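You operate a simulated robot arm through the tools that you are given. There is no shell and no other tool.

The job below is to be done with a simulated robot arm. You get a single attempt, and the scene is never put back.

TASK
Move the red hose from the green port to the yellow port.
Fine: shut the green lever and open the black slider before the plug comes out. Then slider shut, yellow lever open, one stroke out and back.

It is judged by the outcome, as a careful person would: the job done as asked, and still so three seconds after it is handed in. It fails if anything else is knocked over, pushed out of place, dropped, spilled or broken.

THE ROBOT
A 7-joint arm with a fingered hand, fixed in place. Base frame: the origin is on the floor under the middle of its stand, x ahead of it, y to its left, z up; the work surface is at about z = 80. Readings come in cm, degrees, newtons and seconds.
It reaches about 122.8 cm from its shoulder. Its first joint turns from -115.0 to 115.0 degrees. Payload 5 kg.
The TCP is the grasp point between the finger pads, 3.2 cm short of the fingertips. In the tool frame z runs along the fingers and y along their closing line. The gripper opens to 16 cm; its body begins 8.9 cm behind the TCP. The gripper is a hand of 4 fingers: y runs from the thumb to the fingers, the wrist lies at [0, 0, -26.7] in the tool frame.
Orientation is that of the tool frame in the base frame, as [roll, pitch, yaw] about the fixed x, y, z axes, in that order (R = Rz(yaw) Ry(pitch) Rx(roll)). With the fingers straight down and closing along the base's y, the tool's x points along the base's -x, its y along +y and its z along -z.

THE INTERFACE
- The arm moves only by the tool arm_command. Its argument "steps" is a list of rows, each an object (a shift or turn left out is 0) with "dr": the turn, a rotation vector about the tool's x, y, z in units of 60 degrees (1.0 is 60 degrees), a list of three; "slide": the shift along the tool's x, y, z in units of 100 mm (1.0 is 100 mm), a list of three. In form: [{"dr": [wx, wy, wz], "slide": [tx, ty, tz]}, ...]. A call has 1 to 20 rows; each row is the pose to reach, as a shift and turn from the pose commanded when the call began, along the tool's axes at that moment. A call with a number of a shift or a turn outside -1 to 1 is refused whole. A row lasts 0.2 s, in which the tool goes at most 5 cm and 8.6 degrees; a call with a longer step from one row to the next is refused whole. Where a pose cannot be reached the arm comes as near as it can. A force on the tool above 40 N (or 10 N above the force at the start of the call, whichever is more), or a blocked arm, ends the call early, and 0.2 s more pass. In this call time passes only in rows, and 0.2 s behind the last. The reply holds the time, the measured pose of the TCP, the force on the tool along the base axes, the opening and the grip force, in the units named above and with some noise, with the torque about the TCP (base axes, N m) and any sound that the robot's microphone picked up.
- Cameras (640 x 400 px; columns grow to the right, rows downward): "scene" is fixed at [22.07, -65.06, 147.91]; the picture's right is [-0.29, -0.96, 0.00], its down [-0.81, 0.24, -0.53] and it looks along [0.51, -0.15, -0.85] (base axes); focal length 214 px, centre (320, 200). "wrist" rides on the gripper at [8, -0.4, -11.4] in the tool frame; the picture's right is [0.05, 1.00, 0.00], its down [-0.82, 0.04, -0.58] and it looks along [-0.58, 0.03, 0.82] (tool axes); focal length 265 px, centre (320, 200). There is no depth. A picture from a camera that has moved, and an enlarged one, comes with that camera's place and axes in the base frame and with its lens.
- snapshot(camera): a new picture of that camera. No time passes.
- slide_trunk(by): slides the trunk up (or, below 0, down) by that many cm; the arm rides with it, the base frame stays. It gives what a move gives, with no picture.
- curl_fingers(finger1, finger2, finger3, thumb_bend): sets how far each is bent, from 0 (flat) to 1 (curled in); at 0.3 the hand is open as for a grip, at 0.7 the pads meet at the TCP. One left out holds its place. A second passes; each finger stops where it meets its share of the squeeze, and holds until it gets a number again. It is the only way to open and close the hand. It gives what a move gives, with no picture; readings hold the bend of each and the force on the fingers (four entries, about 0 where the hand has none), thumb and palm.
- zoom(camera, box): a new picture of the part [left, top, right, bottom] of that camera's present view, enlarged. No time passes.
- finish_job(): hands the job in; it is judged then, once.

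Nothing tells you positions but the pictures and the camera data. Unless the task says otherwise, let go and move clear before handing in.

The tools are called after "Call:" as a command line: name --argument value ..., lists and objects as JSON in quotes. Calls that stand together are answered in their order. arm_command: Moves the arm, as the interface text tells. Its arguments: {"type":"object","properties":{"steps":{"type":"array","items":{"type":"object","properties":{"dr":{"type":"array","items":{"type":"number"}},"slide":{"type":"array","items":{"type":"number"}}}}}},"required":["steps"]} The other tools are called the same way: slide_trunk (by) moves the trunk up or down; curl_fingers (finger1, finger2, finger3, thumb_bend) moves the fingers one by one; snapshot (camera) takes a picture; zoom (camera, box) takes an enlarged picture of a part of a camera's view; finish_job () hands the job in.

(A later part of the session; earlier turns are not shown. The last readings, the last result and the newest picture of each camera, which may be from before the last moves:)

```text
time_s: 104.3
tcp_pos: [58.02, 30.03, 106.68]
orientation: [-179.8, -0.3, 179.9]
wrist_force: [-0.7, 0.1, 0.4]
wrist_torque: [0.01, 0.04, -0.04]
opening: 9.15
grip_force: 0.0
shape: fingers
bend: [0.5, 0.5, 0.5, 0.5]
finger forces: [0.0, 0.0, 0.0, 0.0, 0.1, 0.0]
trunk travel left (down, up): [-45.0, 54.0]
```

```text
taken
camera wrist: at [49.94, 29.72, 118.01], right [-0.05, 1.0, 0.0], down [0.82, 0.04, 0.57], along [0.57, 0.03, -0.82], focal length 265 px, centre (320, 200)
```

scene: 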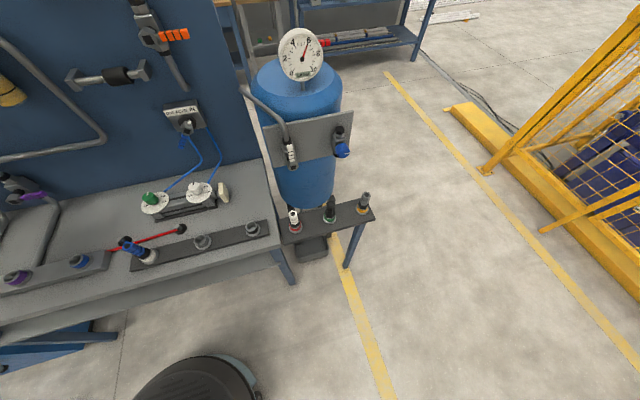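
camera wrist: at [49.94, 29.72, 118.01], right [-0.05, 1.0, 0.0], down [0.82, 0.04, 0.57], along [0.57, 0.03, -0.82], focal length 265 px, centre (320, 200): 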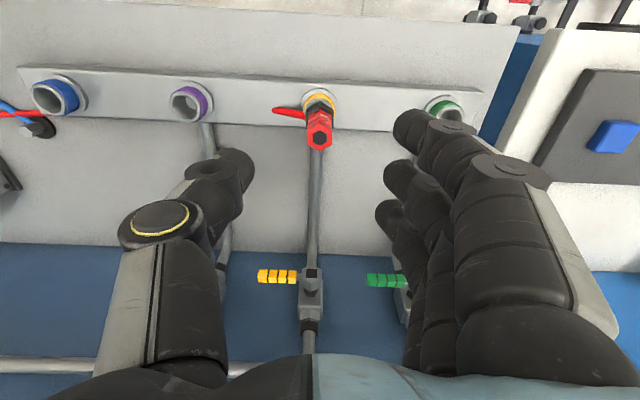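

Call:
arm_command --steps '[{"slide": [-0.05, 0, 0.22]}, {"slide": [-0.1, 0, 0.44]}, {"slide": [-0.15, 0.01, 0.66]}, {"slide": [-0.19, 0.01, 0.86]}]'

Call:
arm_command --steps '[{"slide": [0, 0, 0.2]}, {"slide": [0, 0, 0.4]}, {"slide": [0, 0, 0.6]}, {"slide": [0, 0, 0.68]}]'

Call:
snapshot --camera "wrist"

```text
time_s: 105.3
tcp_pos: [59.82, 30.12, 97.83]
orientation: [-179.8, -0.1, 179.9]
wrist_force: [0.6, 0.6, -0.7]
wrist_torque: [0.0, 0.0, -0.01]
opening: 9.13
grip_force: 0.0
shape: fingers
bend: [0.5, 0.5, 0.5, 0.5]
finger forces: [0.0, 0.0, 0.1, 0.1, 0.0, 0.0]
trunk travel left (down, up): [-45.0, 54.0]
```

```text
time_s: 106.3
tcp_pos: [59.89, 30.12, 91.03]
orientation: [-179.8, -0.1, 180.0]
wrist_force: [0.3, -0.9, -0.3]
wrist_torque: [-0.02, 0.03, -0.04]
opening: 9.13
grip_force: 0.1
shape: fingers
bend: [0.5, 0.5, 0.5, 0.5]
finger forces: [0.1, 0.0, 0.0, 0.0, 0.1, 0.0]
trunk travel left (down, up): [-45.0, 54.0]
```

```text
taken
camera wrist: at [51.71, 29.77, 102.55], right [-0.05, 1.0, 0.0], down [0.82, 0.04, 0.58], along [0.58, 0.03, -0.82], focal length 265 px, centre (320, 200)
```

wrist: 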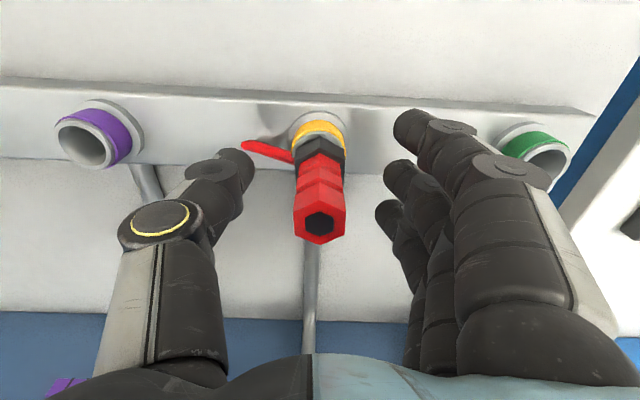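

Call:
zoom --camera "wrist" --box '[260, 90, 380, 260]'

```text
2.35 times, centred on (320, 175) of wrist
camera zoom: at [51.71, 29.77, 102.55], right [-0.05, 1.0, 0.0], down [0.82, 0.04, 0.58], along [0.58, 0.03, -0.82], focal length 624 px, centre (320, 259)
```

zoom: 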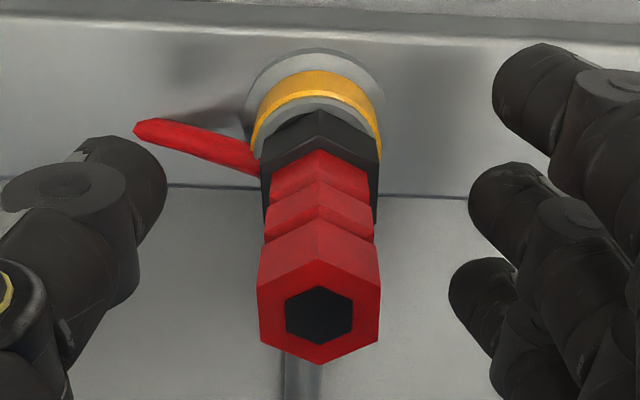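

I'll grip it again with the thumb set so that it stays centred.

Call:
curl_fingers --finger2 0.62 --thumb_bend 0.66

Call:
curl_fingers --finger2 0.75 --thumb_bend 0.69

Call:
zoom --camera "wrist" --box '[220, 60, 420, 260]'

```text
time_s: 107.3
tcp_pos: [59.7, 30.04, 91.2]
orientation: [-179.9, -0.1, 180.0]
wrist_force: [0.1, -1.0, -0.5]
wrist_torque: [-0.02, 0.01, -0.03]
opening: 6.25
grip_force: 0.5
shape: fingers
bend: [0.5, 0.62, 0.5, 0.66]
finger forces: [0.0, 0.0, 0.0, 0.0, 1.0, 0.0]
trunk travel left (down, up): [-45.0, 54.0]
```

```text
time_s: 108.3
tcp_pos: [59.66, 30.14, 91.24]
orientation: [-179.6, -0.1, 179.9]
wrist_force: [-0.4, -0.1, -1.4]
wrist_torque: [0.01, 0.04, -0.01]
opening: 6.26
grip_force: 6.3
shape: fingers
bend: [0.5, 0.64, 0.5, 0.67]
finger forces: [0.1, 6.5, 0.1, 0.0, 6.5, 0.0]
trunk travel left (down, up): [-45.0, 54.0]
```

```text
2.00 times, centred on (320, 160) of wrist
camera zoom: at [51.69, 29.77, 102.57], right [-0.05, 1.0, 0.0], down [0.82, 0.04, 0.58], along [0.58, 0.03, -0.82], focal length 531 px, centre (320, 280)
```

zoom: 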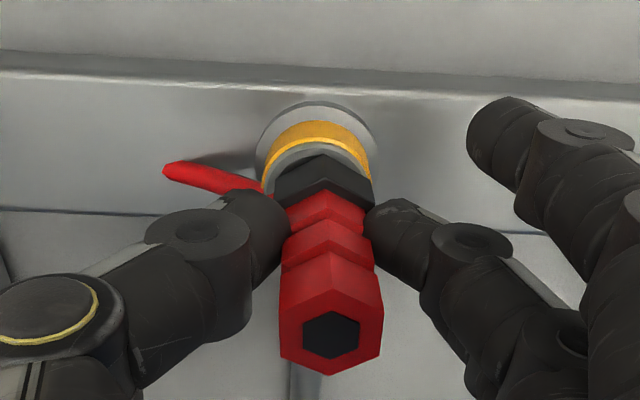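

Call:
arm_command --steps '[{"slide": [0, -0.01, 0.01]}, {"slide": [0, -0.02, 0.02]}, {"slide": [0, -0.03, 0.03]}]'

Call:
zoom --camera "wrist" --box '[220, 60, 420, 260]'

```text
time_s: 109.1
tcp_pos: [59.78, 29.77, 91.04]
orientation: [-179.8, 0.0, 179.9]
wrist_force: [0.3, 1.8, 4.0]
wrist_torque: [0.08, 0.0, 0.04]
opening: 6.21
grip_force: 7.6
shape: fingers
bend: [0.5, 0.64, 0.5, 0.67]
finger forces: [0.0, 8.1, 0.0, 0.0, 6.5, 0.1]
trunk travel left (down, up): [-45.0, 54.0]
```

```text
2.00 times, centred on (320, 160) of wrist
camera zoom: at [51.69, 29.43, 102.39], right [-0.05, 1.0, 0.0], down [0.82, 0.04, 0.58], along [0.58, 0.03, -0.82], focal length 531 px, centre (320, 280)
```

zoom: 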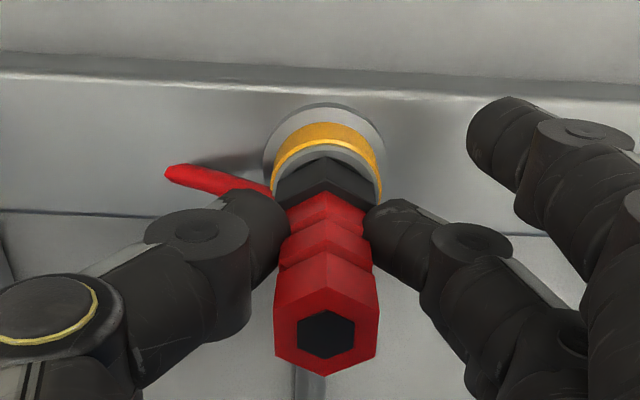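

Call:
arm_command --steps '[{"slide": [0, 0, 0.015]}, {"slide": [0, 0, 0.03]}, {"slide": [0, 0, 0.045]}]'

```text
time_s: 109.9
tcp_pos: [59.76, 29.78, 90.78]
orientation: [-179.8, 0.1, 179.9]
wrist_force: [-0.3, 3.3, 24.7]
wrist_torque: [0.45, -0.06, 0.02]
opening: 6.24
grip_force: 14.8
shape: fingers
bend: [0.5, 0.68, 0.5, 0.68]
finger forces: [0.1, 20.9, 0.0, 0.0, 8.9, 0.1]
trunk travel left (down, up): [-45.0, 54.0]
```

Call:
arm_command --steps '[{"slide": [0, 0.01, -0.02]}, {"slide": [-0.02, 0.015, -0.02]}, {"slide": [-0.03, 0.015, -0.01]}, {"slide": [-0.03, 0.015, 0.0]}]'

Call:
arm_command --steps '[{"slide": [0, 0, -0.02]}, {"slide": [0.03, 0, -0.02]}, {"slide": [0.05, 0, -0.01]}, {"slide": [0.05, 0, 0.0]}]'

```text
time_s: 110.9
tcp_pos: [59.78, 29.91, 90.73]
orientation: [-179.8, 0.0, -180.0]
wrist_force: [-14.7, 2.0, 25.2]
wrist_torque: [0.34, 0.4, 0.09]
opening: 6.27
grip_force: 17.0
shape: fingers
bend: [0.5, 0.68, 0.5, 0.68]
finger forces: [0.0, 22.6, 0.0, 0.0, 11.3, 0.0]
trunk travel left (down, up): [-45.0, 54.0]
```

```text
time_s: 111.9
tcp_pos: [59.75, 29.81, 90.65]
orientation: [180.0, 0.2, 179.8]
wrist_force: [5.3, 4.3, 23.5]
wrist_torque: [0.44, -0.19, -0.07]
opening: 6.26
grip_force: 13.6
shape: fingers
bend: [0.5, 0.68, 0.5, 0.68]
finger forces: [0.0, 20.0, 0.0, 0.0, 7.6, 0.0]
trunk travel left (down, up): [-45.0, 54.0]
```

Even a 3 mm sideways command is resisted firmly (-15 N), so the nose is captured. Rechecking against the earlier seated snapshot, the base-to-flange and base-to-top distances match within a pixel (108 vs 110 px as expected). It's seated, so I'll release and lift clear.

Call:
curl_fingers --finger1 0.5 --finger2 0.5 --finger3 0.5 --thumb_bend 0.5

Call:
zoom --camera "wrist" --box '[220, 60, 420, 260]'

Call:
arm_command --steps '[{"slide": [0, 0, -0.2]}, {"slide": [0, 0, -0.4]}, {"slide": [0, 0, -0.6]}, {"slide": [0.0, 0, -0.8]}, {"slide": [0.0, 0, -1.0]}]'

Call:
arm_command --steps '[{"slide": [-0.03, -0.2, -0.2]}, {"slide": [-0.06, -0.4, -0.4]}, {"slide": [-0.1, -0.6, -0.6]}, {"slide": [-0.15, -0.8, -0.76]}, {"slide": [-0.2, -1.0, -0.76]}]'

Call:
snapshot --camera "wrist"

```text
time_s: 112.9
tcp_pos: [59.61, 30.0, 90.39]
orientation: [-179.8, 0.0, 179.9]
wrist_force: [0.5, 0.3, 1.0]
wrist_torque: [0.03, -0.01, -0.02]
opening: 9.09
grip_force: 0.0
shape: fingers
bend: [0.5, 0.5, 0.5, 0.5]
finger forces: [0.1, 0.0, 0.0, 0.0, 0.1, 0.0]
trunk travel left (down, up): [-45.0, 54.0]
```

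```text
2.00 times, centred on (320, 160) of wrist
camera zoom: at [51.48, 29.51, 101.88], right [-0.05, 1.0, 0.0], down [0.82, 0.04, 0.58], along [0.58, 0.03, -0.82], focal length 531 px, centre (320, 280)
```

zoom: 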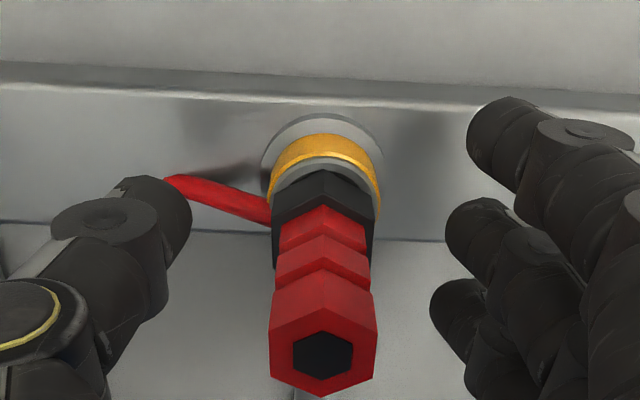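

```text
time_s: 114.1
tcp_pos: [59.63, 29.88, 100.66]
orientation: [-179.8, -0.1, 179.8]
wrist_force: [0.3, -0.1, -0.1]
wrist_torque: [-0.02, 0.02, -0.01]
opening: 9.08
grip_force: 0.0
shape: fingers
bend: [0.5, 0.5, 0.5, 0.5]
finger forces: [0.0, 0.0, 0.0, 0.0, 0.1, 0.0]
trunk travel left (down, up): [-45.0, 54.0]
```

```text
time_s: 115.3
tcp_pos: [61.6, 19.88, 108.25]
orientation: [-179.7, -0.1, 179.7]
wrist_force: [0.4, -0.2, -0.2]
wrist_torque: [0.0, -0.02, -0.03]
opening: 9.13
grip_force: 0.2
shape: fingers
bend: [0.5, 0.5, 0.5, 0.5]
finger forces: [0.1, 0.0, 0.0, 0.1, 0.0, 0.0]
trunk travel left (down, up): [-45.0, 54.0]
```

```text
taken
camera wrist: at [53.5, 19.55, 119.57], right [-0.05, 1.0, 0.0], down [0.82, 0.04, 0.58], along [0.58, 0.03, -0.82], focal length 265 px, centre (320, 200)
```

wrist: 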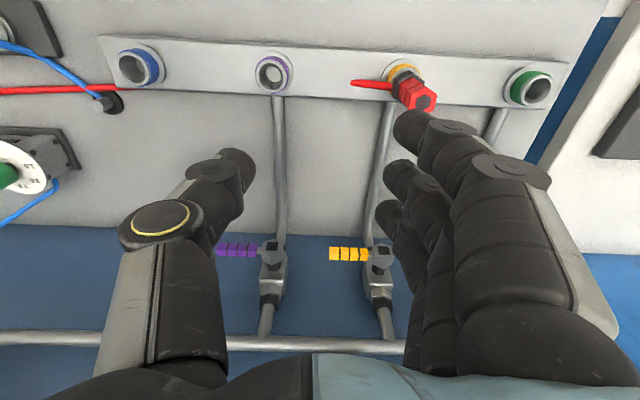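

The plug stays put. Before going on, I'll compare with the blue plug (seated in the dark strip) using the scene camera, to confirm what a seated plug looks like.

Call:
zoom --camera "scene" --box '[110, 225, 180, 275]'

Call:
zoom --camera "wrist" --box '[340, 40, 480, 130]'

```text
8.00 times, centred on (145, 250) of scene
camera zoom: at [22.07, -65.06, 147.91], right [-0.29, -0.96, 0.0], down [-0.81, 0.24, -0.53], along [0.51, -0.15, -0.85], focal length 1716 px, centre (1720, -200)
```

zoom: 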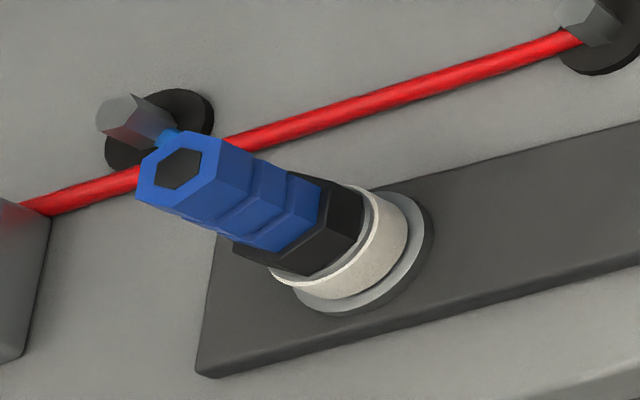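

```text
4.44 times, centred on (410, 85) of wrist
camera zoom: at [53.5, 19.55, 119.57], right [-0.05, 1.0, 0.0], down [0.82, 0.04, 0.58], along [0.58, 0.03, -0.82], focal length 1180 px, centre (-80, 711)
```

zoom: 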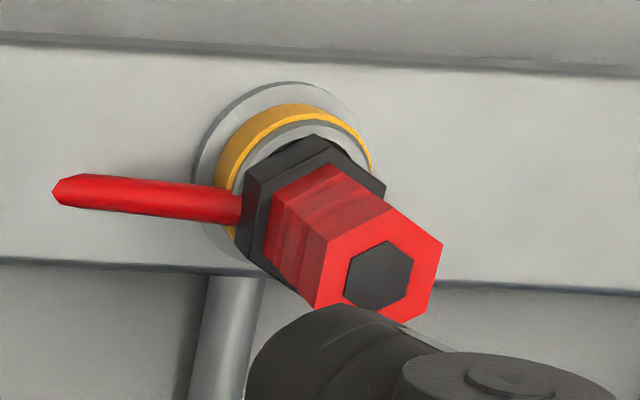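

Height checks now agree (top z≈92.8 in both cases), so the plug is home. Next is shutting the slider, so I'm travelling right.

Call:
arm_command --steps '[{"slide": [-0.025, -0.25, -0.1]}, {"slide": [-0.05, -0.5, -0.2]}, {"slide": [-0.075, -0.75, -0.3]}, {"slide": [-0.1, -1.0, -0.4]}]'

Call:
arm_command --steps '[{"slide": [-0.025, -0.25, -0.1]}, {"slide": [-0.05, -0.5, -0.2]}, {"slide": [-0.075, -0.75, -0.3]}, {"slide": [-0.1, -1.0, -0.4]}]'

Call:
arm_command --steps '[{"slide": [-0.05, -0.25, -0.1]}, {"slide": [-0.1, -0.5, -0.2]}, {"slide": [-0.15, -0.75, -0.3]}, {"slide": [-0.2, -1.0, -0.4]}]'

Call:
arm_command --steps '[{"slide": [-0.05, -0.25, 0]}, {"slide": [-0.1, -0.5, 0]}, {"slide": [-0.15, -0.75, 0]}, {"slide": [-0.2, -1.0, 0]}]'

Call:
snapshot --camera "wrist"

```text
time_s: 116.3
tcp_pos: [62.39, 9.79, 112.24]
orientation: [-179.7, -0.1, 179.9]
wrist_force: [-0.2, 0.0, 0.3]
wrist_torque: [0.02, 0.03, -0.01]
opening: 9.05
grip_force: 0.0
shape: fingers
bend: [0.5, 0.5, 0.5, 0.5]
finger forces: [0.1, 0.1, 0.0, 0.1, 0.0, 0.1]
trunk travel left (down, up): [-45.0, 54.0]
```

```text
time_s: 117.3
tcp_pos: [63.5, -0.14, 116.26]
orientation: [-179.8, -0.1, 179.9]
wrist_force: [0.8, 0.7, 0.4]
wrist_torque: [0.0, 0.01, -0.03]
opening: 9.11
grip_force: 0.0
shape: fingers
bend: [0.5, 0.5, 0.5, 0.5]
finger forces: [0.1, 0.0, 0.1, 0.0, 0.1, 0.1]
trunk travel left (down, up): [-45.0, 54.0]
```

```text
time_s: 118.3
tcp_pos: [65.7, -10.15, 120.34]
orientation: [-179.7, -0.1, 179.9]
wrist_force: [-0.5, 0.5, 0.5]
wrist_torque: [-0.01, 0.02, 0.01]
opening: 9.09
grip_force: 0.0
shape: fingers
bend: [0.5, 0.5, 0.5, 0.5]
finger forces: [0.0, 0.0, 0.0, 0.1, 0.0, 0.1]
trunk travel left (down, up): [-45.0, 54.0]
```

```text
time_s: 119.3
tcp_pos: [67.69, -20.06, 120.12]
orientation: [-179.8, -0.1, 180.0]
wrist_force: [0.4, 0.6, 1.1]
wrist_torque: [-0.01, -0.01, 0.0]
opening: 9.09
grip_force: 0.0
shape: fingers
bend: [0.5, 0.5, 0.5, 0.5]
finger forces: [0.0, 0.0, 0.0, 0.0, 0.0, 0.0]
trunk travel left (down, up): [-45.0, 54.0]
```

```text
taken
camera wrist: at [59.54, -20.39, 131.67], right [-0.05, 1.0, 0.0], down [0.82, 0.04, 0.58], along [0.58, 0.03, -0.82], focal length 265 px, centre (320, 200)
```

wrist: 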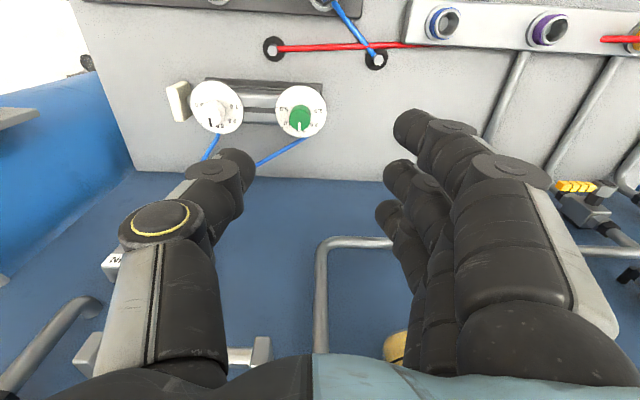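

Call:
arm_command --steps '[{"slide": [0, -0.1, 0], "dr": [0, -0.14, 0]}, {"slide": [0, -0.2, 0], "dr": [0, -0.28, 0]}, {"slide": [0, -0.3, 0], "dr": [0, -0.42, 0]}, {"slide": [0, -0.4, 0], "dr": [0, -0.56, 0]}, {"slide": [0, -0.5, 0], "dr": [0, -0.7, 0]}, {"slide": [0, -0.6, 0], "dr": [0, -0.84, 0]}, {"slide": [0, -0.7, 0], "dr": [0, -0.98, 0]}]'

Call:
arm_command --steps '[{"slide": [0, -0.1, 0], "dr": [0, -0.11, 0]}, {"slide": [0, -0.2, 0], "dr": [0, -0.22, 0]}, {"slide": [0, -0.3, 0], "dr": [0, -0.32, 0]}]'

Call:
snapshot --camera "wrist"

```text
time_s: 120.9
tcp_pos: [67.56, -26.28, 120.02]
orientation: [-180.0, 48.5, 179.8]
wrist_force: [-0.8, -1.5, 0.0]
wrist_torque: [0.09, -0.01, 0.1]
opening: 9.11
grip_force: 0.1
shape: fingers
bend: [0.5, 0.5, 0.5, 0.5]
finger forces: [0.1, 0.0, 0.1, 0.1, 0.1, 0.1]
out of reach, approached as far as the arm can: row 6, 7
trunk travel left (down, up): [-45.0, 54.0]
```

```text
time_s: 121.9
tcp_pos: [72.76, -16.39, 114.34]
orientation: [-168.2, 59.5, -159.3]
wrist_force: [0.7, 0.1, 1.1]
wrist_torque: [-0.02, 0.03, -0.08]
opening: 9.18
grip_force: 0.0
shape: fingers
bend: [0.5, 0.5, 0.5, 0.5]
finger forces: [0.0, 0.1, 0.1, 0.0, 0.1, 0.0]
out of reach, approached as far as the arm can: row 1, 2
trunk travel left (down, up): [-45.0, 54.0]
stopped in row 3: the arm was blocked; the commanded pose is now the measured one
```

```text
taken
camera wrist: at [59.15, -19.47, 113.18], right [-0.21, 0.97, -0.15], down [-0.12, 0.13, 0.99], along [0.97, 0.22, 0.09], focal length 265 px, centre (320, 200)
```

wrist: 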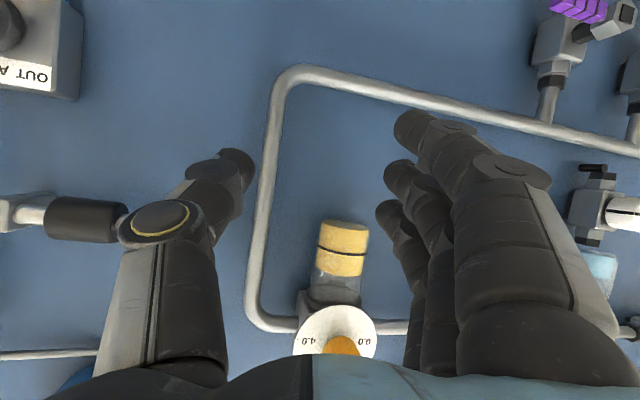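

The trunk is now too low for this height. I'll pull back from the wall, bring the trunk up 20 again, and then make the approach the way that worked before.

Call:
arm_command --steps '[{"slide": [0.11, -0.02, -0.18], "dr": [0, 0.1, 0]}, {"slide": [0.22, -0.04, -0.36], "dr": [0, 0.2, 0]}, {"slide": [0.326, -0.068, -0.54], "dr": [0, 0.3, 0]}]'

Call:
snapshot --camera "scene"

```text
time_s: 122.7
tcp_pos: [66.57, -18.35, 114.29]
orientation: [-172.1, 41.6, -164.2]
wrist_force: [-0.8, 0.3, -0.5]
wrist_torque: [0.01, 0.05, 0.06]
opening: 9.15
grip_force: 0.0
shape: fingers
bend: [0.5, 0.5, 0.5, 0.5]
finger forces: [0.1, 0.1, 0.0, 0.0, 0.1, 0.0]
trunk travel left (down, up): [-45.0, 54.0]
```

```text
taken
```

scene: 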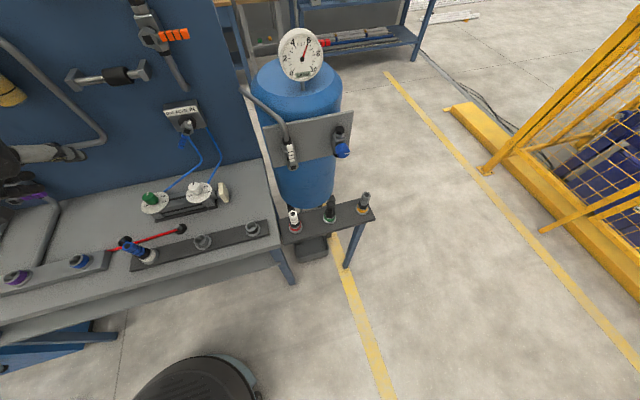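

Call:
slide_trunk --by 20

```text
time_s: 124.9
tcp_pos: [66.6, -18.32, 134.47]
orientation: [-172.1, 41.7, -164.2]
wrist_force: [0.0, -0.8, -0.4]
wrist_torque: [-0.03, -0.01, 0.01]
opening: 9.13
grip_force: 0.0
shape: fingers
bend: [0.5, 0.5, 0.5, 0.5]
finger forces: [0.1, 0.0, 0.0, 0.1, 0.0, 0.0]
trunk travel left (down, up): [-65.0, 34.0]
```

Call:
arm_command --steps '[{"dr": [0.006, 0, -0.14]}, {"dr": [0.012, 0, -0.28]}, {"dr": [0.018, 0, -0.42]}, {"dr": [0.024, 0, -0.56]}, {"dr": [0.03, 0, -0.7]}, {"dr": [0.036, 0, -0.84]}, {"dr": [0.044, 0, -0.98]}]'

Call:
arm_command --steps '[{"dr": [0, 0, -0.11]}, {"dr": [0, 0, -0.22]}, {"dr": [0, 0, -0.32]}]'

```text
time_s: 126.5
tcp_pos: [66.49, -18.4, 134.5]
orientation: [-137.8, 13.9, -103.7]
wrist_force: [-0.3, 0.3, -0.8]
wrist_torque: [0.02, -0.01, 0.0]
opening: 9.13
grip_force: 0.1
shape: fingers
bend: [0.5, 0.5, 0.5, 0.5]
finger forces: [0.1, 0.0, 0.1, 0.1, 0.0, 0.0]
trunk travel left (down, up): [-65.0, 34.0]
```

```text
time_s: 127.3
tcp_pos: [66.56, -18.37, 134.29]
orientation: [-136.0, 0.8, -89.7]
wrist_force: [0.3, -0.6, 1.3]
wrist_torque: [0.04, 0.04, 0.02]
opening: 9.12
grip_force: 0.0
shape: fingers
bend: [0.5, 0.5, 0.5, 0.5]
finger forces: [0.1, 0.0, 0.1, 0.0, 0.0, 0.0]
trunk travel left (down, up): [-65.0, 34.0]
```

Call:
arm_command --steps '[{"dr": [0.115, 0, 0], "slide": [0.18, 0.07, 0.072]}, {"dr": [0.23, 0, 0], "slide": [0.363, 0.139, 0.144]}, {"dr": [0.345, 0, 0], "slide": [0.544, 0.209, 0.216]}, {"dr": [0.46, 0, 0], "slide": [0.726, 0.278, 0.288]}, {"dr": [0.577, 0, 0], "slide": [0.907, 0.348, 0.36]}]'

Call:
snapshot --camera "wrist"

```text
time_s: 128.5
tcp_pos: [66.49, -27.43, 129.34]
orientation: [-101.4, 0.8, -89.7]
wrist_force: [0.2, -1.3, -0.3]
wrist_torque: [-0.01, 0.0, 0.07]
opening: 9.16
grip_force: 0.1
shape: fingers
bend: [0.5, 0.5, 0.5, 0.5]
finger forces: [0.0, 0.0, 0.0, 0.0, 0.0, 0.0]
trunk travel left (down, up): [-65.0, 34.0]
```

```text
taken
camera wrist: at [55.55, -35.54, 131.79], right [-0.2, -0.04, -0.98], down [-0.58, 0.81, 0.08], along [0.79, 0.58, -0.18], focal length 265 px, centre (320, 200)
```

wrist: 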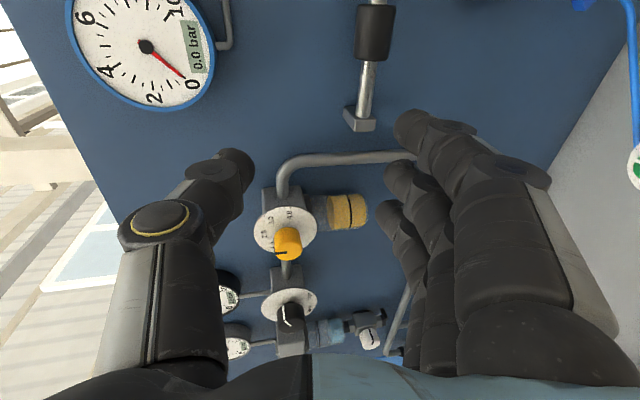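

Call:
arm_command --steps '[{"slide": [0.167, 0.183, 0.241]}, {"slide": [0.333, 0.367, 0.482]}, {"slide": [0.5, 0.55, 0.723]}, {"slide": [0.666, 0.733, 0.964]}]'

Call:
snapshot --camera "wrist"

```text
time_s: 129.5
tcp_pos: [74.76, -33.54, 120.15]
orientation: [-101.5, 0.7, -89.6]
wrist_force: [0.7, 0.9, -0.6]
wrist_torque: [-0.02, 0.04, -0.02]
opening: 9.13
grip_force: 0.0
shape: fingers
bend: [0.5, 0.5, 0.5, 0.5]
finger forces: [0.1, 0.0, 0.1, 0.0, 0.0, 0.0]
trunk travel left (down, up): [-65.0, 34.0]
```

```text
taken
camera wrist: at [63.62, -41.75, 122.65], right [-0.2, -0.04, -0.98], down [-0.58, 0.81, 0.08], along [0.79, 0.58, -0.18], focal length 265 px, centre (320, 200)
```

wrist: 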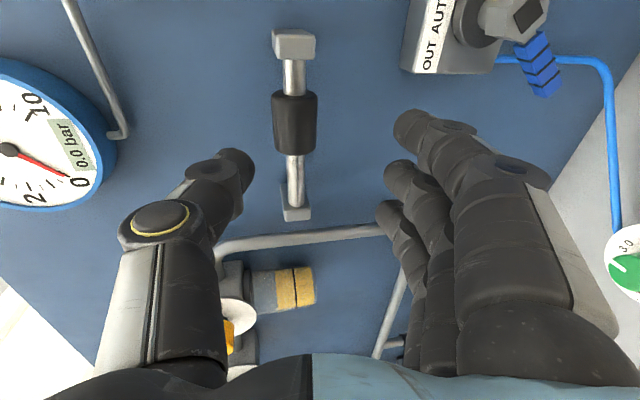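

Call:
arm_command --steps '[{"slide": [0.008, -0.047, 0.233]}, {"slide": [0.015, -0.094, 0.466]}, {"slide": [0.022, -0.141, 0.699]}, {"slide": [0.03, -0.188, 0.931]}]'

Call:
curl_fingers --finger1 0.72 --finger2 0.72 --finger3 0.72 --thumb_bend 0.72

Call:
snapshot --camera "wrist"

```text
time_s: 130.5
tcp_pos: [84.28, -34.04, 120.09]
orientation: [-101.5, 0.8, -89.7]
wrist_force: [0.4, -0.9, 0.1]
wrist_torque: [-0.02, 0.01, -0.02]
opening: 9.13
grip_force: 0.1
shape: fingers
bend: [0.5, 0.5, 0.5, 0.5]
finger forces: [0.1, 0.1, 0.0, 0.0, 0.0, 0.0]
trunk travel left (down, up): [-65.0, 34.0]
```

```text
time_s: 131.5
tcp_pos: [84.26, -34.12, 120.02]
orientation: [-101.4, 0.7, -89.7]
wrist_force: [8.0, -2.5, 2.7]
wrist_torque: [-0.05, -0.22, -0.06]
opening: 3.86
grip_force: 19.8
shape: fingers
bend: [0.7, 0.65, 0.65, 0.65]
finger forces: [4.7, 7.3, 6.8, 0.0, 21.5, 0.0]
trunk travel left (down, up): [-65.0, 34.0]
```

```text
taken
camera wrist: at [73.19, -42.21, 122.61], right [-0.2, -0.04, -0.98], down [-0.58, 0.81, 0.08], along [0.79, 0.58, -0.18], focal length 265 px, centre (320, 200)
```

wrist: 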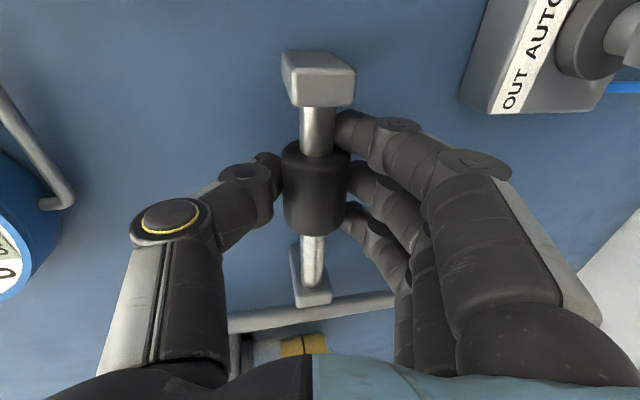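

Gripped. Now I'll slide the sleeve back toward +y to its shut stop.

Call:
arm_command --steps '[{"slide": [-0.08, 0, 0]}, {"slide": [-0.16, 0, 0]}, {"slide": [-0.24, 0, 0]}, {"slide": [-0.32, 0, 0]}]'

Call:
arm_command --steps '[{"slide": [-0.03, 0, 0]}, {"slide": [-0.06, 0, 0]}, {"slide": [-0.09, 0, 0]}, {"slide": [-0.12, 0, 0]}, {"slide": [-0.16, 0, 0]}]'

Call:
snapshot --camera "wrist"

```text
time_s: 132.5
tcp_pos: [84.21, -30.67, 120.01]
orientation: [-101.5, 0.9, -89.6]
wrist_force: [10.4, 1.1, 0.5]
wrist_torque: [-0.06, -0.2, -0.01]
opening: 3.86
grip_force: 20.7
shape: fingers
bend: [0.7, 0.65, 0.65, 0.65]
finger forces: [5.2, 7.5, 8.1, 0.0, 20.9, 0.1]
trunk travel left (down, up): [-65.0, 34.0]
```

```text
time_s: 133.6
tcp_pos: [84.2, -30.32, 120.1]
orientation: [-101.4, 0.5, -90.4]
wrist_force: [12.8, -22.2, -1.1]
wrist_torque: [-0.12, -0.01, -0.39]
opening: 3.87
grip_force: 25.4
shape: fingers
bend: [0.7, 0.64, 0.68, 0.65]
finger forces: [18.6, 8.7, 6.6, 0.1, 17.4, 0.1]
trunk travel left (down, up): [-65.0, 34.0]
stopped in row 5: the force on the tool passed its limit at 43 N (the readings are from after the stop); the commanded pose is now the measured one
```

```text
taken
camera wrist: at [73.01, -38.36, 122.73], right [-0.2, -0.04, -0.98], down [-0.57, 0.82, 0.08], along [0.8, 0.57, -0.19], focal length 265 px, centre (320, 200)
```

wrist: 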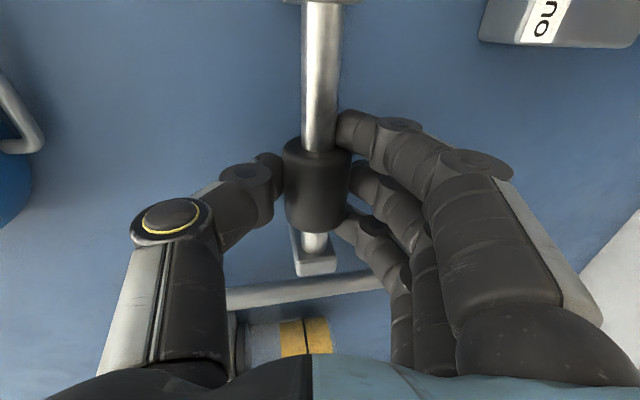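

Shut stop reached (43 N). I'll release and retreat.

Call:
curl_fingers --finger1 0.5 --finger2 0.5 --finger3 0.5 --thumb_bend 0.5

Call:
arm_command --steps '[{"slide": [0, 0, -0.25]}, {"slide": [0, 0, -0.5]}, {"slide": [0, 0, -0.75]}, {"slide": [0, 0, -1.0]}]'

Call:
snapshot --camera "wrist"

Call:
zoom --camera "scene" --box '[0, 20, 240, 170]'

```text
time_s: 134.6
tcp_pos: [84.02, -30.34, 120.17]
orientation: [-101.4, 0.7, -90.3]
wrist_force: [1.7, -34.9, 7.9]
wrist_torque: [-0.92, -0.2, -0.72]
opening: 5.95
grip_force: 17.4
shape: fingers
bend: [0.65, 0.5, 0.5, 0.5]
finger forces: [35.2, 0.1, 0.0, 0.0, 0.1, 0.1]
trunk travel left (down, up): [-65.0, 34.0]
```

```text
time_s: 135.6
tcp_pos: [73.99, -29.65, 122.24]
orientation: [-101.4, 0.6, -89.9]
wrist_force: [0.3, -0.4, 0.9]
wrist_torque: [0.02, 0.02, -0.01]
opening: 9.1
grip_force: 0.0
shape: fingers
bend: [0.5, 0.5, 0.5, 0.5]
finger forces: [0.0, 0.1, 0.0, 0.0, 0.0, 0.1]
trunk travel left (down, up): [-65.0, 34.0]
```

```text
taken
camera wrist: at [63.02, -37.71, 124.77], right [-0.2, -0.04, -0.98], down [-0.57, 0.81, 0.08], along [0.79, 0.58, -0.18], focal length 265 px, centre (320, 200)
```

wrist: 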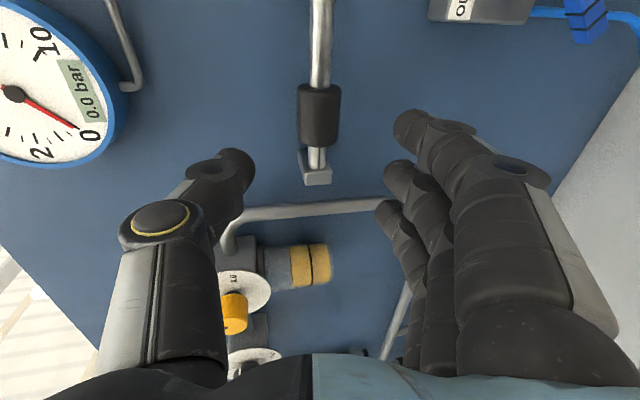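

```text
2.67 times, centred on (120, 95) of scene
camera zoom: at [22.07, -65.06, 147.91], right [-0.29, -0.96, 0.0], down [-0.81, 0.24, -0.53], along [0.51, -0.15, -0.85], focal length 572 px, centre (853, 480)
```

zoom: 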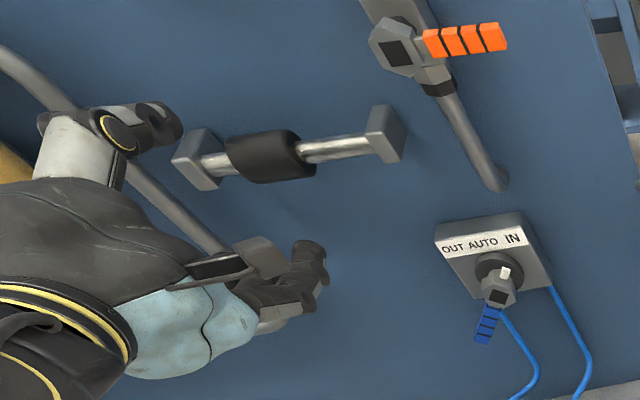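

The slider is back exactly where it started, shut. Now the yellow lever: I'll tilt the hand down, back off, and travel left with the thumb-up posture kept.

Call:
arm_command --steps '[{"dr": [-0.11, 0, 0], "slide": [-0.18, -0.055, -0.133]}, {"dr": [-0.22, 0, 0], "slide": [-0.36, -0.11, -0.267]}, {"dr": [-0.33, 0, 0], "slide": [-0.54, -0.164, -0.4]}, {"dr": [-0.44, 0, 0], "slide": [-0.72, -0.218, -0.534]}, {"dr": [-0.56, 0, 0], "slide": [-0.9, -0.273, -0.667]}]'

```text
time_s: 136.8
tcp_pos: [68.29, -20.73, 126.22]
orientation: [-135.0, 0.6, -90.1]
wrist_force: [-0.8, -0.5, 0.1]
wrist_torque: [-0.03, -0.01, -0.03]
opening: 9.1
grip_force: 0.1
shape: fingers
bend: [0.5, 0.5, 0.5, 0.5]
finger forces: [0.1, 0.0, 0.0, 0.1, 0.0, 0.0]
trunk travel left (down, up): [-65.0, 34.0]
```

Call:
slide_trunk --by -20

Call:
arm_command --steps '[{"slide": [-0.25, 0, 0]}, {"slide": [-0.5, 0, 0]}, {"slide": [-0.75, 0, 0]}, {"slide": [-1.0, 0, 0]}]'

Call:
arm_command --steps '[{"slide": [-0.25, 0, 0]}, {"slide": [-0.5, 0, 0]}, {"slide": [-0.75, 0, 0]}, {"slide": [-1.0, 0, 0]}]'

Call:
arm_command --steps '[{"slide": [-0.25, 0, 0]}, {"slide": [-0.5, 0, 0]}, {"slide": [-0.75, 0, 0]}, {"slide": [-1.0, 0, 0]}]'

Call:
arm_command --steps '[{"slide": [-0.25, 0, 0]}, {"slide": [-0.5, 0, 0]}, {"slide": [-0.75, 0, 0]}, {"slide": [-1.0, 0, 0]}]'

Call:
snapshot --camera "wrist"

```text
time_s: 139.0
tcp_pos: [68.27, -20.86, 106.31]
orientation: [-135.0, 0.5, -90.0]
wrist_force: [0.6, 0.3, 0.9]
wrist_torque: [-0.02, -0.02, -0.01]
opening: 9.1
grip_force: 0.1
shape: fingers
bend: [0.5, 0.5, 0.5, 0.5]
finger forces: [0.0, 0.1, 0.1, 0.1, 0.0, 0.1]
trunk travel left (down, up): [-45.0, 54.0]
```

```text
time_s: 140.0
tcp_pos: [68.41, -10.97, 106.43]
orientation: [-135.0, 0.6, -90.0]
wrist_force: [0.0, 1.2, 0.1]
wrist_torque: [0.0, -0.02, 0.03]
opening: 9.1
grip_force: 0.1
shape: fingers
bend: [0.5, 0.5, 0.5, 0.5]
finger forces: [0.0, 0.0, 0.1, 0.0, 0.1, 0.0]
trunk travel left (down, up): [-45.0, 54.0]
```

```text
time_s: 141.0
tcp_pos: [68.41, -0.86, 106.64]
orientation: [-134.9, 0.5, -90.1]
wrist_force: [0.0, 0.5, 0.3]
wrist_torque: [0.01, -0.02, 0.0]
opening: 9.12
grip_force: 0.0
shape: fingers
bend: [0.5, 0.5, 0.5, 0.5]
finger forces: [0.0, 0.1, 0.0, 0.0, 0.1, 0.0]
trunk travel left (down, up): [-45.0, 54.0]
```

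```text
time_s: 142.0
tcp_pos: [68.53, 9.34, 106.52]
orientation: [-135.0, 0.5, -90.1]
wrist_force: [-0.6, -0.6, 0.5]
wrist_torque: [-0.04, -0.01, 0.02]
opening: 9.07
grip_force: 0.1
shape: fingers
bend: [0.5, 0.5, 0.5, 0.5]
finger forces: [0.1, 0.0, 0.0, 0.0, 0.0, 0.0]
trunk travel left (down, up): [-45.0, 54.0]
```

```text
time_s: 143.0
tcp_pos: [68.38, 19.44, 106.71]
orientation: [-135.0, 0.6, -90.0]
wrist_force: [1.2, -0.1, 0.6]
wrist_torque: [-0.01, -0.01, -0.02]
opening: 9.11
grip_force: 0.1
shape: fingers
bend: [0.5, 0.5, 0.5, 0.5]
finger forces: [0.0, 0.1, 0.0, 0.0, 0.1, 0.1]
trunk travel left (down, up): [-45.0, 54.0]
```

```text
taken
camera wrist: at [60.55, 11.3, 114.88], right [-0.71, -0.04, -0.71], down [-0.44, 0.81, 0.39], along [0.56, 0.58, -0.59], focal length 265 px, centre (320, 200)
```

wrist: 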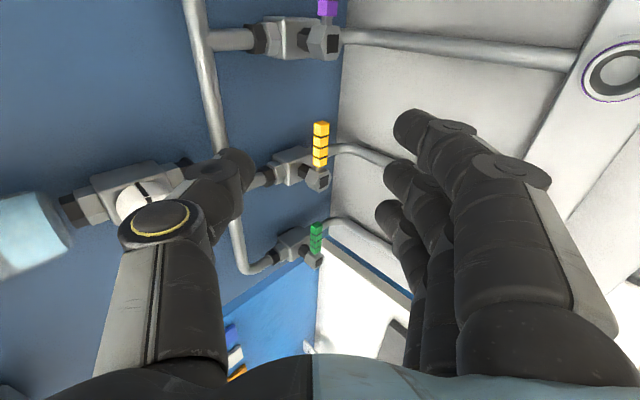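

The yellow lever is clearly ahead (tip near [82.2, 22, 92.7], pivot near y≈30). I'll tuck the thumb in, level the fingers, and bring finger 3 in below the handle.

Call:
curl_fingers --finger1 0.5 --finger2 0.5 --finger3 0.5 --thumb_bend 1.0

Call:
arm_command --steps '[{"dr": [0.11, 0, 0], "slide": [-0.06, 0.0, 0.0]}, {"dr": [0.22, 0, 0], "slide": [-0.12, 0.0, 0.0]}, {"dr": [0.333, 0, 0], "slide": [-0.18, 0.0, 0.0]}]'

Call:
snapshot --camera "wrist"

```text
time_s: 144.0
tcp_pos: [68.36, 19.32, 106.69]
orientation: [-134.9, 0.5, -90.0]
wrist_force: [-0.1, -0.5, -0.7]
wrist_torque: [0.0, 0.01, 0.0]
opening: 5.19
grip_force: 0.1
shape: fingers
bend: [0.5, 0.5, 0.5, 1.0]
finger forces: [0.1, 0.1, 0.0, 0.1, 0.0, 0.1]
trunk travel left (down, up): [-45.0, 54.0]
```

```text
time_s: 144.8
tcp_pos: [68.35, 21.18, 106.78]
orientation: [-114.9, 1.4, -90.1]
wrist_force: [0.7, -2.3, -2.0]
wrist_torque: [0.01, -0.17, 0.13]
opening: 5.16
grip_force: 0.1
shape: fingers
bend: [0.5, 0.5, 0.5, 1.0]
finger forces: [0.0, 0.0, 0.0, 0.0, 0.0, 0.0]
trunk travel left (down, up): [-45.0, 54.0]
```

```text
taken
camera wrist: at [58.22, 12.97, 111.79], right [-0.42, -0.03, -0.91], down [-0.54, 0.81, 0.22], along [0.73, 0.59, -0.36], focal length 265 px, centre (320, 200)
```

wrist: 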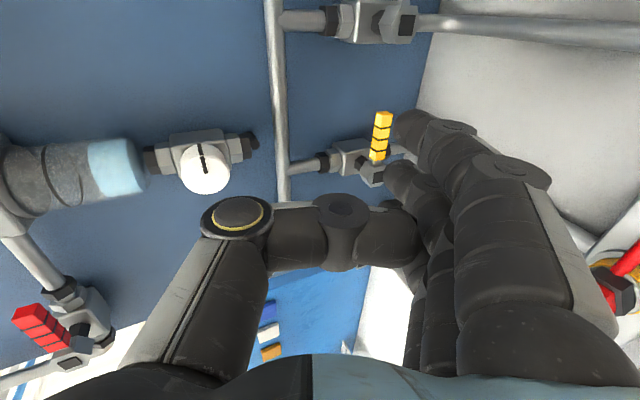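

Looking at clearances, the thumb-up posture would come close to the white knob and manifold pipe as the lever rises. I'll switch to the palm-sideways posture with finger 3 as the uppermost poker, which stays low.

Call:
arm_command --steps '[{"dr": [0, 0, 0.14]}, {"dr": [0, 0, 0.28]}, {"dr": [0, 0, 0.42]}, {"dr": [0, 0, 0.56]}, {"dr": [0, 0, 0.7]}, {"dr": [0, 0, 0.84]}, {"dr": [0, 0, 0.98]}]'

Call:
arm_command --steps '[{"dr": [0, 0, 0.13]}, {"dr": [0, 0, 0.26]}, {"dr": [0, 0, 0.39]}, {"dr": [0, 0, 0.52]}]'

Call:
curl_fingers --finger1 1.0 --finger2 1.0 --finger3 0.6 --thumb_bend 0.3

Call:
curl_fingers --thumb_bend 0.9

Call:
snapshot --camera "wrist"

```text
time_s: 146.4
tcp_pos: [68.5, 21.0, 106.7]
orientation: [-132.6, 51.4, -125.5]
wrist_force: [-0.3, -0.6, -0.2]
wrist_torque: [0.0, 0.0, 0.01]
opening: 5.16
grip_force: 0.0
shape: fingers
bend: [0.5, 0.5, 0.5, 1.0]
finger forces: [0.1, 0.0, 0.0, 0.0, 0.0, 0.0]
trunk travel left (down, up): [-45.0, 54.0]
```

```text
time_s: 147.4
tcp_pos: [68.41, 20.92, 106.69]
orientation: [178.3, 65.0, 178.3]
wrist_force: [0.5, 0.0, -0.2]
wrist_torque: [0.06, 0.03, 0.0]
opening: 5.17
grip_force: 0.1
shape: fingers
bend: [0.5, 0.5, 0.5, 1.0]
finger forces: [0.0, 0.0, 0.0, 0.0, 0.0, 0.1]
trunk travel left (down, up): [-45.0, 54.0]
```

```text
time_s: 148.4
tcp_pos: [68.45, 21.0, 106.71]
orientation: [178.6, 65.1, 178.7]
wrist_force: [0.4, -0.3, 0.8]
wrist_torque: [0.04, 0.01, 0.02]
opening: 7.79
grip_force: 0.0
shape: fingers
bend: [1.0, 1.0, 0.6, 0.3]
finger forces: [0.0, 0.0, 0.0, 0.1, 0.0, 0.0]
trunk travel left (down, up): [-45.0, 54.0]
```

```text
time_s: 149.4
tcp_pos: [68.36, 21.02, 106.78]
orientation: [178.5, 65.0, 178.8]
wrist_force: [0.0, -0.4, 0.5]
wrist_torque: [-0.04, -0.03, -0.02]
opening: 4.55
grip_force: 0.0
shape: fingers
bend: [1.0, 1.0, 0.6, 0.82]
finger forces: [0.1, 0.1, 0.1, 0.1, 0.1, 0.0]
trunk travel left (down, up): [-45.0, 54.0]
```

```text
taken
camera wrist: at [54.61, 20.64, 104.22], right [-0.02, 1.0, -0.04], down [-0.18, 0.03, 0.98], along [0.98, 0.03, 0.18], focal length 265 px, centre (320, 200)
```

wrist: 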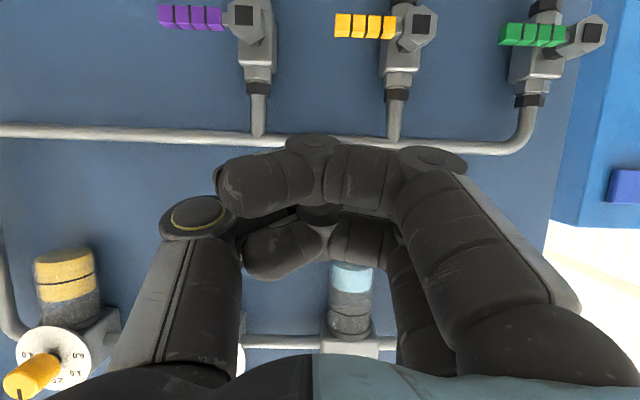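

Call:
arm_command --steps '[{"slide": [0.12, -0.005, 0.244], "dr": [0, 0.04, 0]}, {"slide": [0.241, -0.01, 0.488], "dr": [0, 0.08, 0]}, {"slide": [0.361, -0.015, 0.732], "dr": [0, 0.12, 0]}, {"slide": [0.482, -0.02, 0.976], "dr": [0, 0.165, 0]}]'

Call:
snapshot --camera "wrist"

```text
time_s: 150.4
tcp_pos: [75.19, 20.8, 98.25]
orientation: [178.8, 55.0, 179.2]
wrist_force: [0.5, -0.6, -0.1]
wrist_torque: [0.02, -0.03, -0.03]
opening: 4.53
grip_force: 0.0
shape: fingers
bend: [1.0, 1.0, 0.6, 0.82]
finger forces: [0.0, 0.1, 0.0, 0.0, 0.0, 0.0]
trunk travel left (down, up): [-45.0, 54.0]
```

```text
taken
camera wrist: at [61.26, 20.47, 98.26], right [-0.03, 1.0, -0.03], down [-0.01, 0.03, 1.0], along [1.0, 0.03, 0.01], focal length 265 px, centre (320, 200)
```

wrist: 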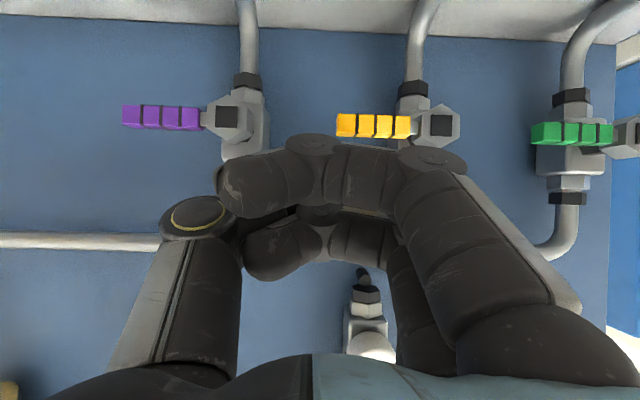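

A good straight-on view: yellow handle tip at y≈22.3, pivot at y≈29.8, z≈92.6. I'll drop the hand below the handle's height in front of it.

Call:
arm_command --steps '[{"slide": [0.144, 0.017, 0.113]}, {"slide": [0.289, 0.034, 0.227]}, {"slide": [0.433, 0.05, 0.34]}]'

Call:
arm_command --steps '[{"slide": [0.144, 0.0, 0.113]}, {"slide": [0.289, 0.0, 0.227]}, {"slide": [0.433, 0.0, 0.34]}]'

Call:
snapshot --camera "wrist"

```text
time_s: 151.2
tcp_pos: [75.69, 21.45, 92.71]
orientation: [179.0, 55.1, 179.1]
wrist_force: [0.4, -0.3, -0.5]
wrist_torque: [0.01, 0.0, 0.02]
opening: 4.52
grip_force: 0.0
shape: fingers
bend: [1.0, 1.0, 0.6, 0.82]
finger forces: [0.0, 0.1, 0.1, 0.1, 0.0, 0.0]
trunk travel left (down, up): [-45.0, 54.0]
```

```text
time_s: 152.0
tcp_pos: [75.83, 21.52, 87.28]
orientation: [178.8, 55.0, 179.1]
wrist_force: [0.6, 0.4, 0.3]
wrist_torque: [0.03, -0.02, 0.01]
opening: 4.51
grip_force: 0.0
shape: fingers
bend: [1.0, 1.0, 0.6, 0.82]
finger forces: [0.0, 0.0, 0.0, 0.0, 0.1, 0.1]
trunk travel left (down, up): [-45.0, 54.0]
```

```text
taken
camera wrist: at [61.83, 21.17, 87.18], right [-0.03, 1.0, -0.03], down [-0.01, 0.03, 1.0], along [1.0, 0.03, 0.01], focal length 265 px, centre (320, 200)
```

wrist: 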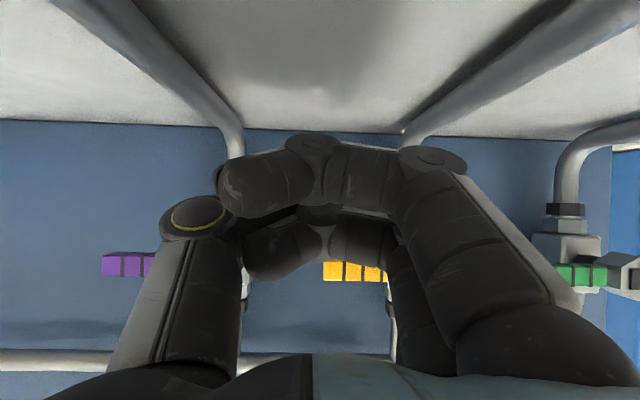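

Hand is below the handle between the pipes. Moving forward under it.

Call:
arm_command --steps '[{"slide": [-0.067, 0.0, 0.096]}, {"slide": [-0.133, 0.0, 0.191]}, {"slide": [-0.2, 0.0, 0.287]}]'

Call:
snapshot --camera "wrist"

```text
time_s: 152.8
tcp_pos: [79.26, 21.6, 87.04]
orientation: [179.1, 55.1, 179.2]
wrist_force: [-0.4, -1.5, 0.6]
wrist_torque: [-0.02, 0.04, 0.0]
opening: 4.51
grip_force: 0.0
shape: fingers
bend: [1.0, 1.0, 0.6, 0.82]
finger forces: [0.0, 0.0, 0.0, 0.0, 0.1, 0.0]
trunk travel left (down, up): [-45.0, 54.0]
```

```text
taken
camera wrist: at [65.26, 21.2, 87.02], right [-0.03, 1.0, -0.03], down [-0.01, 0.03, 1.0], along [1.0, 0.03, 0.01], focal length 265 px, centre (320, 200)
```

wrist: 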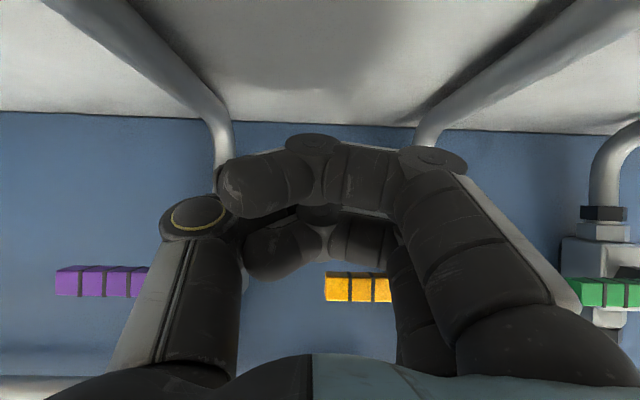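

Now I'll lift slowly under the handle.

Call:
arm_command --steps '[{"slide": [-0.057, 0.0, -0.04]}, {"slide": [-0.115, 0.0, -0.08]}, {"slide": [-0.172, 0.01, -0.12]}, {"slide": [-0.229, 0.02, -0.161]}, {"slide": [-0.287, 0.04, -0.2]}]'

Call:
snapshot --camera "wrist"

```text
time_s: 154.0
tcp_pos: [79.25, 21.93, 90.83]
orientation: [178.8, 55.1, 179.1]
wrist_force: [-2.7, -1.9, -0.5]
wrist_torque: [-0.01, -0.04, 0.08]
opening: 4.52
grip_force: 1.9
shape: fingers
bend: [1.0, 1.0, 0.6, 0.82]
finger forces: [0.1, 0.1, 2.8, 0.0, 0.0, 0.1]
trunk travel left (down, up): [-45.0, 54.0]
```

```text
taken
camera wrist: at [65.32, 21.49, 90.68], right [-0.03, 1.0, -0.03], down [-0.01, 0.03, 1.0], along [1.0, 0.03, 0.01], focal length 265 px, centre (320, 200)
```

wrist: 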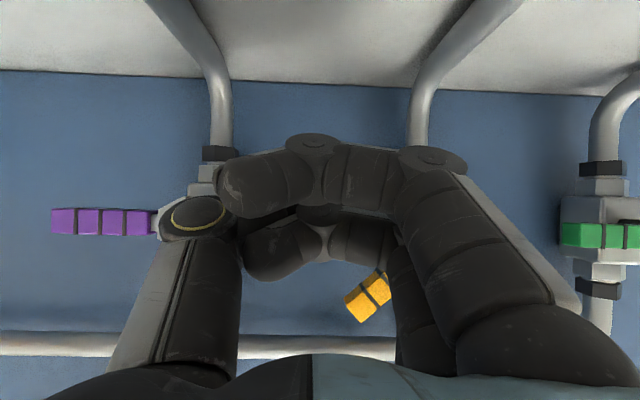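

The yellow handle is swinging up (about 40°). Continuing along the arc.

Call:
arm_command --steps '[{"slide": [-0.066, 0.03, -0.046]}, {"slide": [-0.123, 0.065, -0.086]}, {"slide": [-0.18, 0.107, -0.126]}, {"slide": [-0.238, 0.17, -0.166]}, {"slide": [-0.278, 0.24, -0.195]}]'

Call:
snapshot --camera "wrist"

```text
time_s: 155.2
tcp_pos: [79.41, 24.05, 94.08]
orientation: [179.0, 55.0, 179.0]
wrist_force: [-4.2, -5.7, -1.6]
wrist_torque: [0.14, -0.05, 0.1]
opening: 4.55
grip_force: 3.8
shape: fingers
bend: [1.0, 1.0, 0.62, 0.82]
finger forces: [0.1, 0.0, 6.7, 0.0, 0.1, 0.2]
trunk travel left (down, up): [-45.0, 54.0]
```

```text
taken
camera wrist: at [65.36, 23.68, 94.01], right [-0.03, 1.0, -0.03], down [-0.01, 0.03, 1.0], along [1.0, 0.03, 0.01], focal length 265 px, centre (320, 200)
```

wrist: 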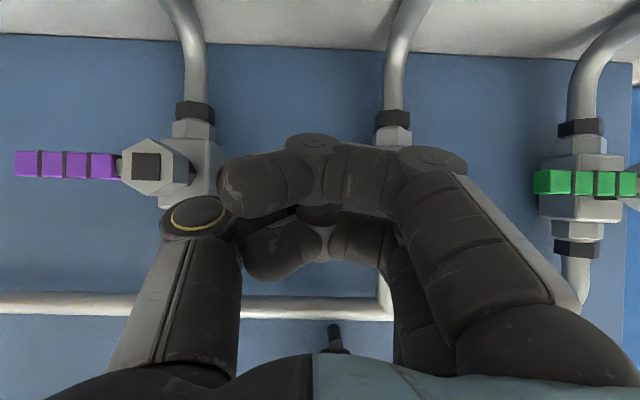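

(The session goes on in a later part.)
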